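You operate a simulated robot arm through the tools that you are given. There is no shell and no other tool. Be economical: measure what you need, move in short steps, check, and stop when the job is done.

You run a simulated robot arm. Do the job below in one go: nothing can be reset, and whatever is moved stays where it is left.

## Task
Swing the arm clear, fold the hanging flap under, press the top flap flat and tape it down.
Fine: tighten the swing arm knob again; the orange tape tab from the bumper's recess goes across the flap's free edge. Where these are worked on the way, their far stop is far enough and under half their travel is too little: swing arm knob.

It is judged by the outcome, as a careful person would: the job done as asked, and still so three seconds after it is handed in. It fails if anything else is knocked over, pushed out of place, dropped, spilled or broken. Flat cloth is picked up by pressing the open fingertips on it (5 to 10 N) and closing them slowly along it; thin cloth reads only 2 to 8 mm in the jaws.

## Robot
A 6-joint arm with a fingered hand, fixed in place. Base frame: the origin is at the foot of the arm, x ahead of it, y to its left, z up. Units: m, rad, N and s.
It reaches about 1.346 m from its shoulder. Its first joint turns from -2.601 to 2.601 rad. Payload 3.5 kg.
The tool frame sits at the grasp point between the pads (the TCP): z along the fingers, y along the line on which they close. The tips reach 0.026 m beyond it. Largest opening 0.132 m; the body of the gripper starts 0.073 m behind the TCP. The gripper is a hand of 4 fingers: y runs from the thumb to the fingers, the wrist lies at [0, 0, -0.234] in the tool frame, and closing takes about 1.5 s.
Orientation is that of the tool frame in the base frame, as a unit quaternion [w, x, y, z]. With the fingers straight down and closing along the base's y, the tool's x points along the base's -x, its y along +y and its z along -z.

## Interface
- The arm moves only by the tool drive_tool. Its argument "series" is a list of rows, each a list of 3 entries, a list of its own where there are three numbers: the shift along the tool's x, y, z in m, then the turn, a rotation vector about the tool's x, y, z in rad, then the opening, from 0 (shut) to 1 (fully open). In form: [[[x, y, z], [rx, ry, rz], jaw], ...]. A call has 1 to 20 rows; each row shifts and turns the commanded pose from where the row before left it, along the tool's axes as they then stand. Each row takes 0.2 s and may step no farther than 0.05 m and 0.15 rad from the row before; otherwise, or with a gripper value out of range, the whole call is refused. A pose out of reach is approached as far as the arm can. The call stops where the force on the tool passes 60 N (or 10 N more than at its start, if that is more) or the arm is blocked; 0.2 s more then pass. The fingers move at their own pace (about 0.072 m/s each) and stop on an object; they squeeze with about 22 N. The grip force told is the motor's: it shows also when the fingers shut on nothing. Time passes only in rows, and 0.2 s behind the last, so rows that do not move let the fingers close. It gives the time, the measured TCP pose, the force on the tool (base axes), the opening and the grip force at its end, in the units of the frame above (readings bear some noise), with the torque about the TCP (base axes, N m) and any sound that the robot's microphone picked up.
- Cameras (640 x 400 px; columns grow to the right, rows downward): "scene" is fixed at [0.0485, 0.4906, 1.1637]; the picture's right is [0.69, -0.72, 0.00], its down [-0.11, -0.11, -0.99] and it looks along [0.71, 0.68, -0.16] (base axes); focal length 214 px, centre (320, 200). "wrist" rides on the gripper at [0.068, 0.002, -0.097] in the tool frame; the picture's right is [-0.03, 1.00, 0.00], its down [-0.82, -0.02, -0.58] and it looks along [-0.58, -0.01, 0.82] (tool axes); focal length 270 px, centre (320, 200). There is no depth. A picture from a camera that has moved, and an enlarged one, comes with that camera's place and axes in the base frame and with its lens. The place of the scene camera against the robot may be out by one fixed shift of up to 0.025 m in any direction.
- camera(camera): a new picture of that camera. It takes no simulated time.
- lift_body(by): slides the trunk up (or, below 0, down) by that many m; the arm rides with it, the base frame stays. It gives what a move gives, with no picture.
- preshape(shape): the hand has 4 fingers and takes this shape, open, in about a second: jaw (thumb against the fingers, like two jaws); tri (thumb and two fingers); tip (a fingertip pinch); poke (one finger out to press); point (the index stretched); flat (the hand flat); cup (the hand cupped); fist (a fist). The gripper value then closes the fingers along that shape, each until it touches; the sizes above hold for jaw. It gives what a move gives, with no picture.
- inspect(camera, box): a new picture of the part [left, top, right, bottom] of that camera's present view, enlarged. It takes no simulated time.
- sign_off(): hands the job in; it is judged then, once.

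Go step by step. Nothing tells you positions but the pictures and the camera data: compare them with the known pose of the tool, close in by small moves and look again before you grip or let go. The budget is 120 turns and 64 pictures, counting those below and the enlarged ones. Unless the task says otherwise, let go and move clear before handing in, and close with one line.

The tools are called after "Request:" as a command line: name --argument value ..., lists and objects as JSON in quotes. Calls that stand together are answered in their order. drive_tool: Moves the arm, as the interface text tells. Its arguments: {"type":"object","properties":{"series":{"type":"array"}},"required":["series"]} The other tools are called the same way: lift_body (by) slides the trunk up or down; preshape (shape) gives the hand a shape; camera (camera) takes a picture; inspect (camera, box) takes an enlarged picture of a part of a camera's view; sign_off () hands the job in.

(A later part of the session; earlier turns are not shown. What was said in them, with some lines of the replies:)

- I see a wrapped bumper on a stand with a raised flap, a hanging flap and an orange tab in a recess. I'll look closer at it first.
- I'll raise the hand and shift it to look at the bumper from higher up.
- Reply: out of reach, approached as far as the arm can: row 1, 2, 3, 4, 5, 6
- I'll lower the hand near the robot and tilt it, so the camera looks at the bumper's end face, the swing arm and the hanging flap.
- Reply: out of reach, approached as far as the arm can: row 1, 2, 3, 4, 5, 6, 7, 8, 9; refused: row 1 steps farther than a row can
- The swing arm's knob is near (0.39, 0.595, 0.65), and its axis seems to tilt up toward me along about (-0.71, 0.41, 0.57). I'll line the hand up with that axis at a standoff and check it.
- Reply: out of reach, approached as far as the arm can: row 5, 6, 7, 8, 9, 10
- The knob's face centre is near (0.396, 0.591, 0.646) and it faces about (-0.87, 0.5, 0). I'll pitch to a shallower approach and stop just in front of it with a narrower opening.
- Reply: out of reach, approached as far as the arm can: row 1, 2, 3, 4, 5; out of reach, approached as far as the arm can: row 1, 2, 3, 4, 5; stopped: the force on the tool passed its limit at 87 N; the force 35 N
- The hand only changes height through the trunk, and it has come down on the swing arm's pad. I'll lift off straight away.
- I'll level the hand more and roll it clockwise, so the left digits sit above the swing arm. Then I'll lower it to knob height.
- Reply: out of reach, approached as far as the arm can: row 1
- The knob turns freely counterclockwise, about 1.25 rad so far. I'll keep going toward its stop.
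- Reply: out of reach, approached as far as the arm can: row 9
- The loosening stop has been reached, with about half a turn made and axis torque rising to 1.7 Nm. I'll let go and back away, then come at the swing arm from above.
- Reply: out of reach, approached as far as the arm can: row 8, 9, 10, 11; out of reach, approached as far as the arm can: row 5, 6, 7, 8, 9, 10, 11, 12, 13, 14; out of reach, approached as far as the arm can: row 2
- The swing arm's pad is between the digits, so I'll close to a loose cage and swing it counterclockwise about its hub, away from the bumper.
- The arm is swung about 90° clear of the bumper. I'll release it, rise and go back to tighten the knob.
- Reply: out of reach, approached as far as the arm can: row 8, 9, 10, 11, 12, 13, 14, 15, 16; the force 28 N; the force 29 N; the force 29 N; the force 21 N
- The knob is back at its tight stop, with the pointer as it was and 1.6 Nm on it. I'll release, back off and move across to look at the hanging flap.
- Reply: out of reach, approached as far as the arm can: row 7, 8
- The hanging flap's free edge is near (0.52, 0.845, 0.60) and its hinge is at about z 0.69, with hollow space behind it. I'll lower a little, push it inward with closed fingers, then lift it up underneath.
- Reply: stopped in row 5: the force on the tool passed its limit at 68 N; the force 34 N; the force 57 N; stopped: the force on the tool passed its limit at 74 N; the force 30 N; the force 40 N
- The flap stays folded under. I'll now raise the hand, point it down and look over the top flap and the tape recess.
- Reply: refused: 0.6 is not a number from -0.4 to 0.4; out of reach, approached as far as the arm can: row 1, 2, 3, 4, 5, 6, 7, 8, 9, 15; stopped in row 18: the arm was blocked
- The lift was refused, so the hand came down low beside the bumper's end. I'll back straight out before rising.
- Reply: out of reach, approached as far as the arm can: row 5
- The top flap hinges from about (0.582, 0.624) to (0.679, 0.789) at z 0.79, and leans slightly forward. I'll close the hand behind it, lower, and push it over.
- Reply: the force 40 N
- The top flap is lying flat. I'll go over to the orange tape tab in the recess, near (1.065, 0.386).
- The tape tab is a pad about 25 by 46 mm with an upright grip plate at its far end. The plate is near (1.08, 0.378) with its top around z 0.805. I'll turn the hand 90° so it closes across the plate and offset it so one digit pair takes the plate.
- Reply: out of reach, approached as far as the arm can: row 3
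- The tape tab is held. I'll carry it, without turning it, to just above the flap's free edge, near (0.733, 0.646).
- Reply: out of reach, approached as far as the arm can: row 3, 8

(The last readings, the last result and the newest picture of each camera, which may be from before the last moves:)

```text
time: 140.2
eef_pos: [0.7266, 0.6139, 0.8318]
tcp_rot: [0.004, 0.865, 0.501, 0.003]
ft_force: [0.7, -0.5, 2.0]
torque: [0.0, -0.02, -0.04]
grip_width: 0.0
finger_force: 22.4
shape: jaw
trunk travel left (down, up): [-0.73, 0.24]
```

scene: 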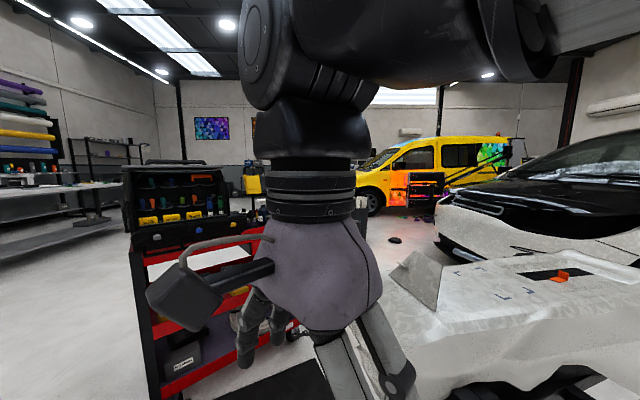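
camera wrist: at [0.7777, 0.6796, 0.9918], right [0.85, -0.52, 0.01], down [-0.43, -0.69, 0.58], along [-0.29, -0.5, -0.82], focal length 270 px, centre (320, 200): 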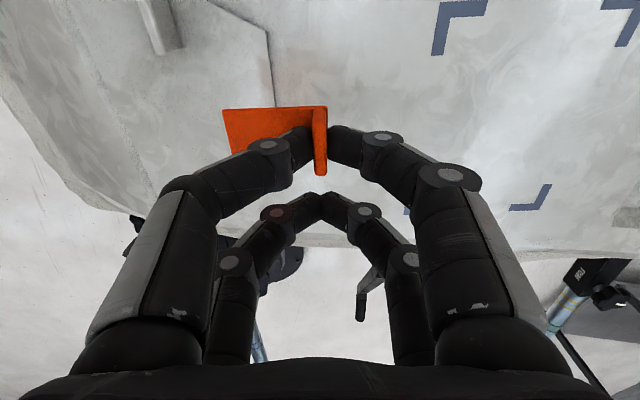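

Request:
lift_body --by -0.004

Request:
lift_body --by -0.003

```text
time: 140.7
eef_pos: [0.7266, 0.6132, 0.8285]
tcp_rot: [0.004, 0.865, 0.501, 0.005]
ft_force: [3.1, 0.6, 11.5]
torque: [0.2, -0.11, -0.06]
grip_width: 0.0
finger_force: 22.3
shape: jaw
trunk travel left (down, up): [-0.726, 0.244]
```

```text
time: 141.3
eef_pos: [0.7267, 0.6129, 0.8274]
tcp_rot: [0.003, 0.865, 0.501, 0.005]
ft_force: [4.1, 3.0, 27.1]
torque: [0.48, -0.37, -0.01]
grip_width: 0.0002
finger_force: 21.7
shape: jaw
trunk travel left (down, up): [-0.723, 0.247]
```

The tape is pressed across the free edge with about 27 N. I'll hold it, release and rise.

Request:
drive_tool --series '[[[0, 0, 0], [0, 0, 0], 0], [[0, 0, 0], [0, 0, 0], 0], [[0, 0, 0], [0, 0, 0], 0], [[0, 0, 0], [0, 0, 0], 0], [[0, 0, 0], [0, 0, 0], 0.15], [[0, 0, 0], [0, 0, 0], 0.3], [[0, 0, 0], [0, 0, 0], 0.35], [[0, 0, 0], [0, 0, 0], 0.35], [[0, 0, 0], [0, 0, 0], 0.35]]'

Request:
lift_body --by 0.12

Request:
camera --camera "wrist"

```text
time: 143.3
eef_pos: [0.7263, 0.6127, 0.8262]
tcp_rot: [0.003, 0.865, 0.501, 0.004]
ft_force: [2.4, -2.4, 13.5]
torque: [0.18, 0.14, 0.01]
grip_width: 0.0428
finger_force: 0.0
shape: jaw
trunk travel left (down, up): [-0.723, 0.247]
```

```text
time: 144.8
eef_pos: [0.7259, 0.6131, 0.9438]
tcp_rot: [0.004, 0.866, 0.5, 0.003]
ft_force: [-0.3, -0.2, 0.9]
torque: [-0.01, -0.03, 0.0]
grip_width: 0.046
finger_force: 0.1
shape: jaw
trunk travel left (down, up): [-0.843, 0.127]
```

```text
4 pictures are left
camera wrist: at [0.7616, 0.6721, 1.0417], right [0.85, -0.52, 0.01], down [-0.43, -0.69, 0.58], along [-0.29, -0.5, -0.82], focal length 270 px, centre (320, 200)
```

wrist: 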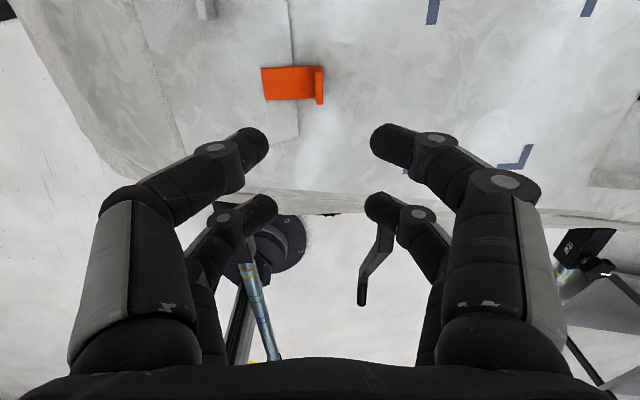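

Request:
lift_body --by 0.1

Request:
drive_tool --series '[[[0, -0.045, 0], [0, 0, 0], 0.35], [[0, -0.045, 0], [0, 0, 0], 0.35], [[0, -0.045, 0], [0, 0, 0], 0.35], [[0, -0.045, 0], [0, 0, 0], 0.35], [[0, -0.045, 0], [0, 0, 0], 0.35], [[0, -0.045, 0], [0, 0, 0], 0.35], [[0, 0, 0], [0, 0, 0], 0.35]]'

Request:
inspect --camera "scene" --box '[320, 220, 640, 400]'

Request:
camera --camera "wrist"

```text
time: 146.1
eef_pos: [0.7265, 0.6135, 1.0437]
tcp_rot: [0.005, 0.866, 0.5, 0.003]
ft_force: [0.2, 1.2, 0.5]
torque: [-0.02, 0.0, -0.02]
grip_width: 0.0457
finger_force: 0.0
shape: jaw
trunk travel left (down, up): [-0.943, 0.027]
```

```text
time: 147.7
eef_pos: [0.4912, 0.7444, 1.0442]
tcp_rot: [0.003, 0.865, 0.501, 0.003]
ft_force: [-0.2, -0.2, -0.5]
torque: [-0.04, -0.02, 0.03]
grip_width: 0.0457
finger_force: 0.1
shape: jaw
out of reach, approached as far as the arm can: row 2, 4, 6
trunk travel left (down, up): [-0.943, 0.027]
```

```text
2.00 times, centred on (480, 310) of scene
camera zoom: at [0.0485, 0.4906, 1.1637], right [0.69, -0.72, 0.0], down [-0.11, -0.11, -0.99], along [0.71, 0.68, -0.16], focal length 429 px, centre (0, -20)
```

zoom: 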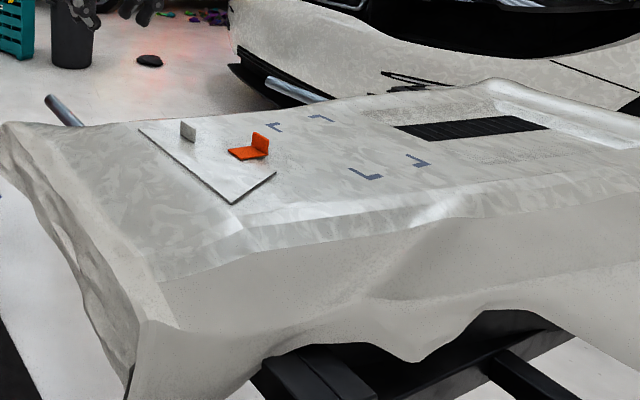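

```text
2 pictures are left
camera wrist: at [0.5266, 0.8042, 1.1418], right [0.85, -0.52, 0.01], down [-0.43, -0.69, 0.58], along [-0.29, -0.5, -0.82], focal length 270 px, centre (320, 200)
```

wrist: 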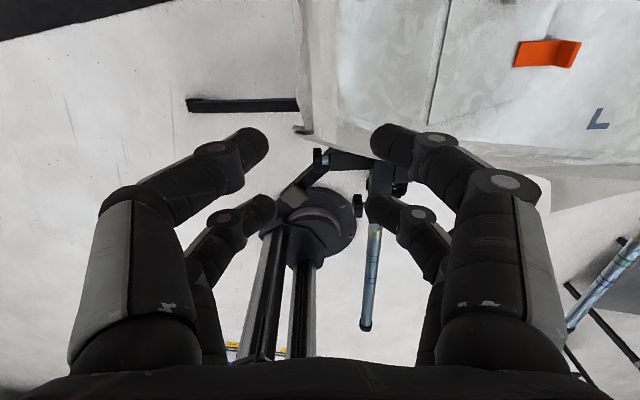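

The scene shows the swing arm clear with its knob tight, the hanging flap tucked under, and the top flap flat with the orange tab across its free edge. The hand is clear, so I'm handing in.

Request:
sign_off

```text
The job is handed in.
```

The job is handed in: the arm is swung clear and its knob tightened again, the hanging flap is folded under, and the top flap is pressed flat and taped across its free edge. On the way, the hand twice touched the stand by accident: once on the arm's pad (87 N), and once probably against the bumper's end. Nothing looked displaced afterwards.
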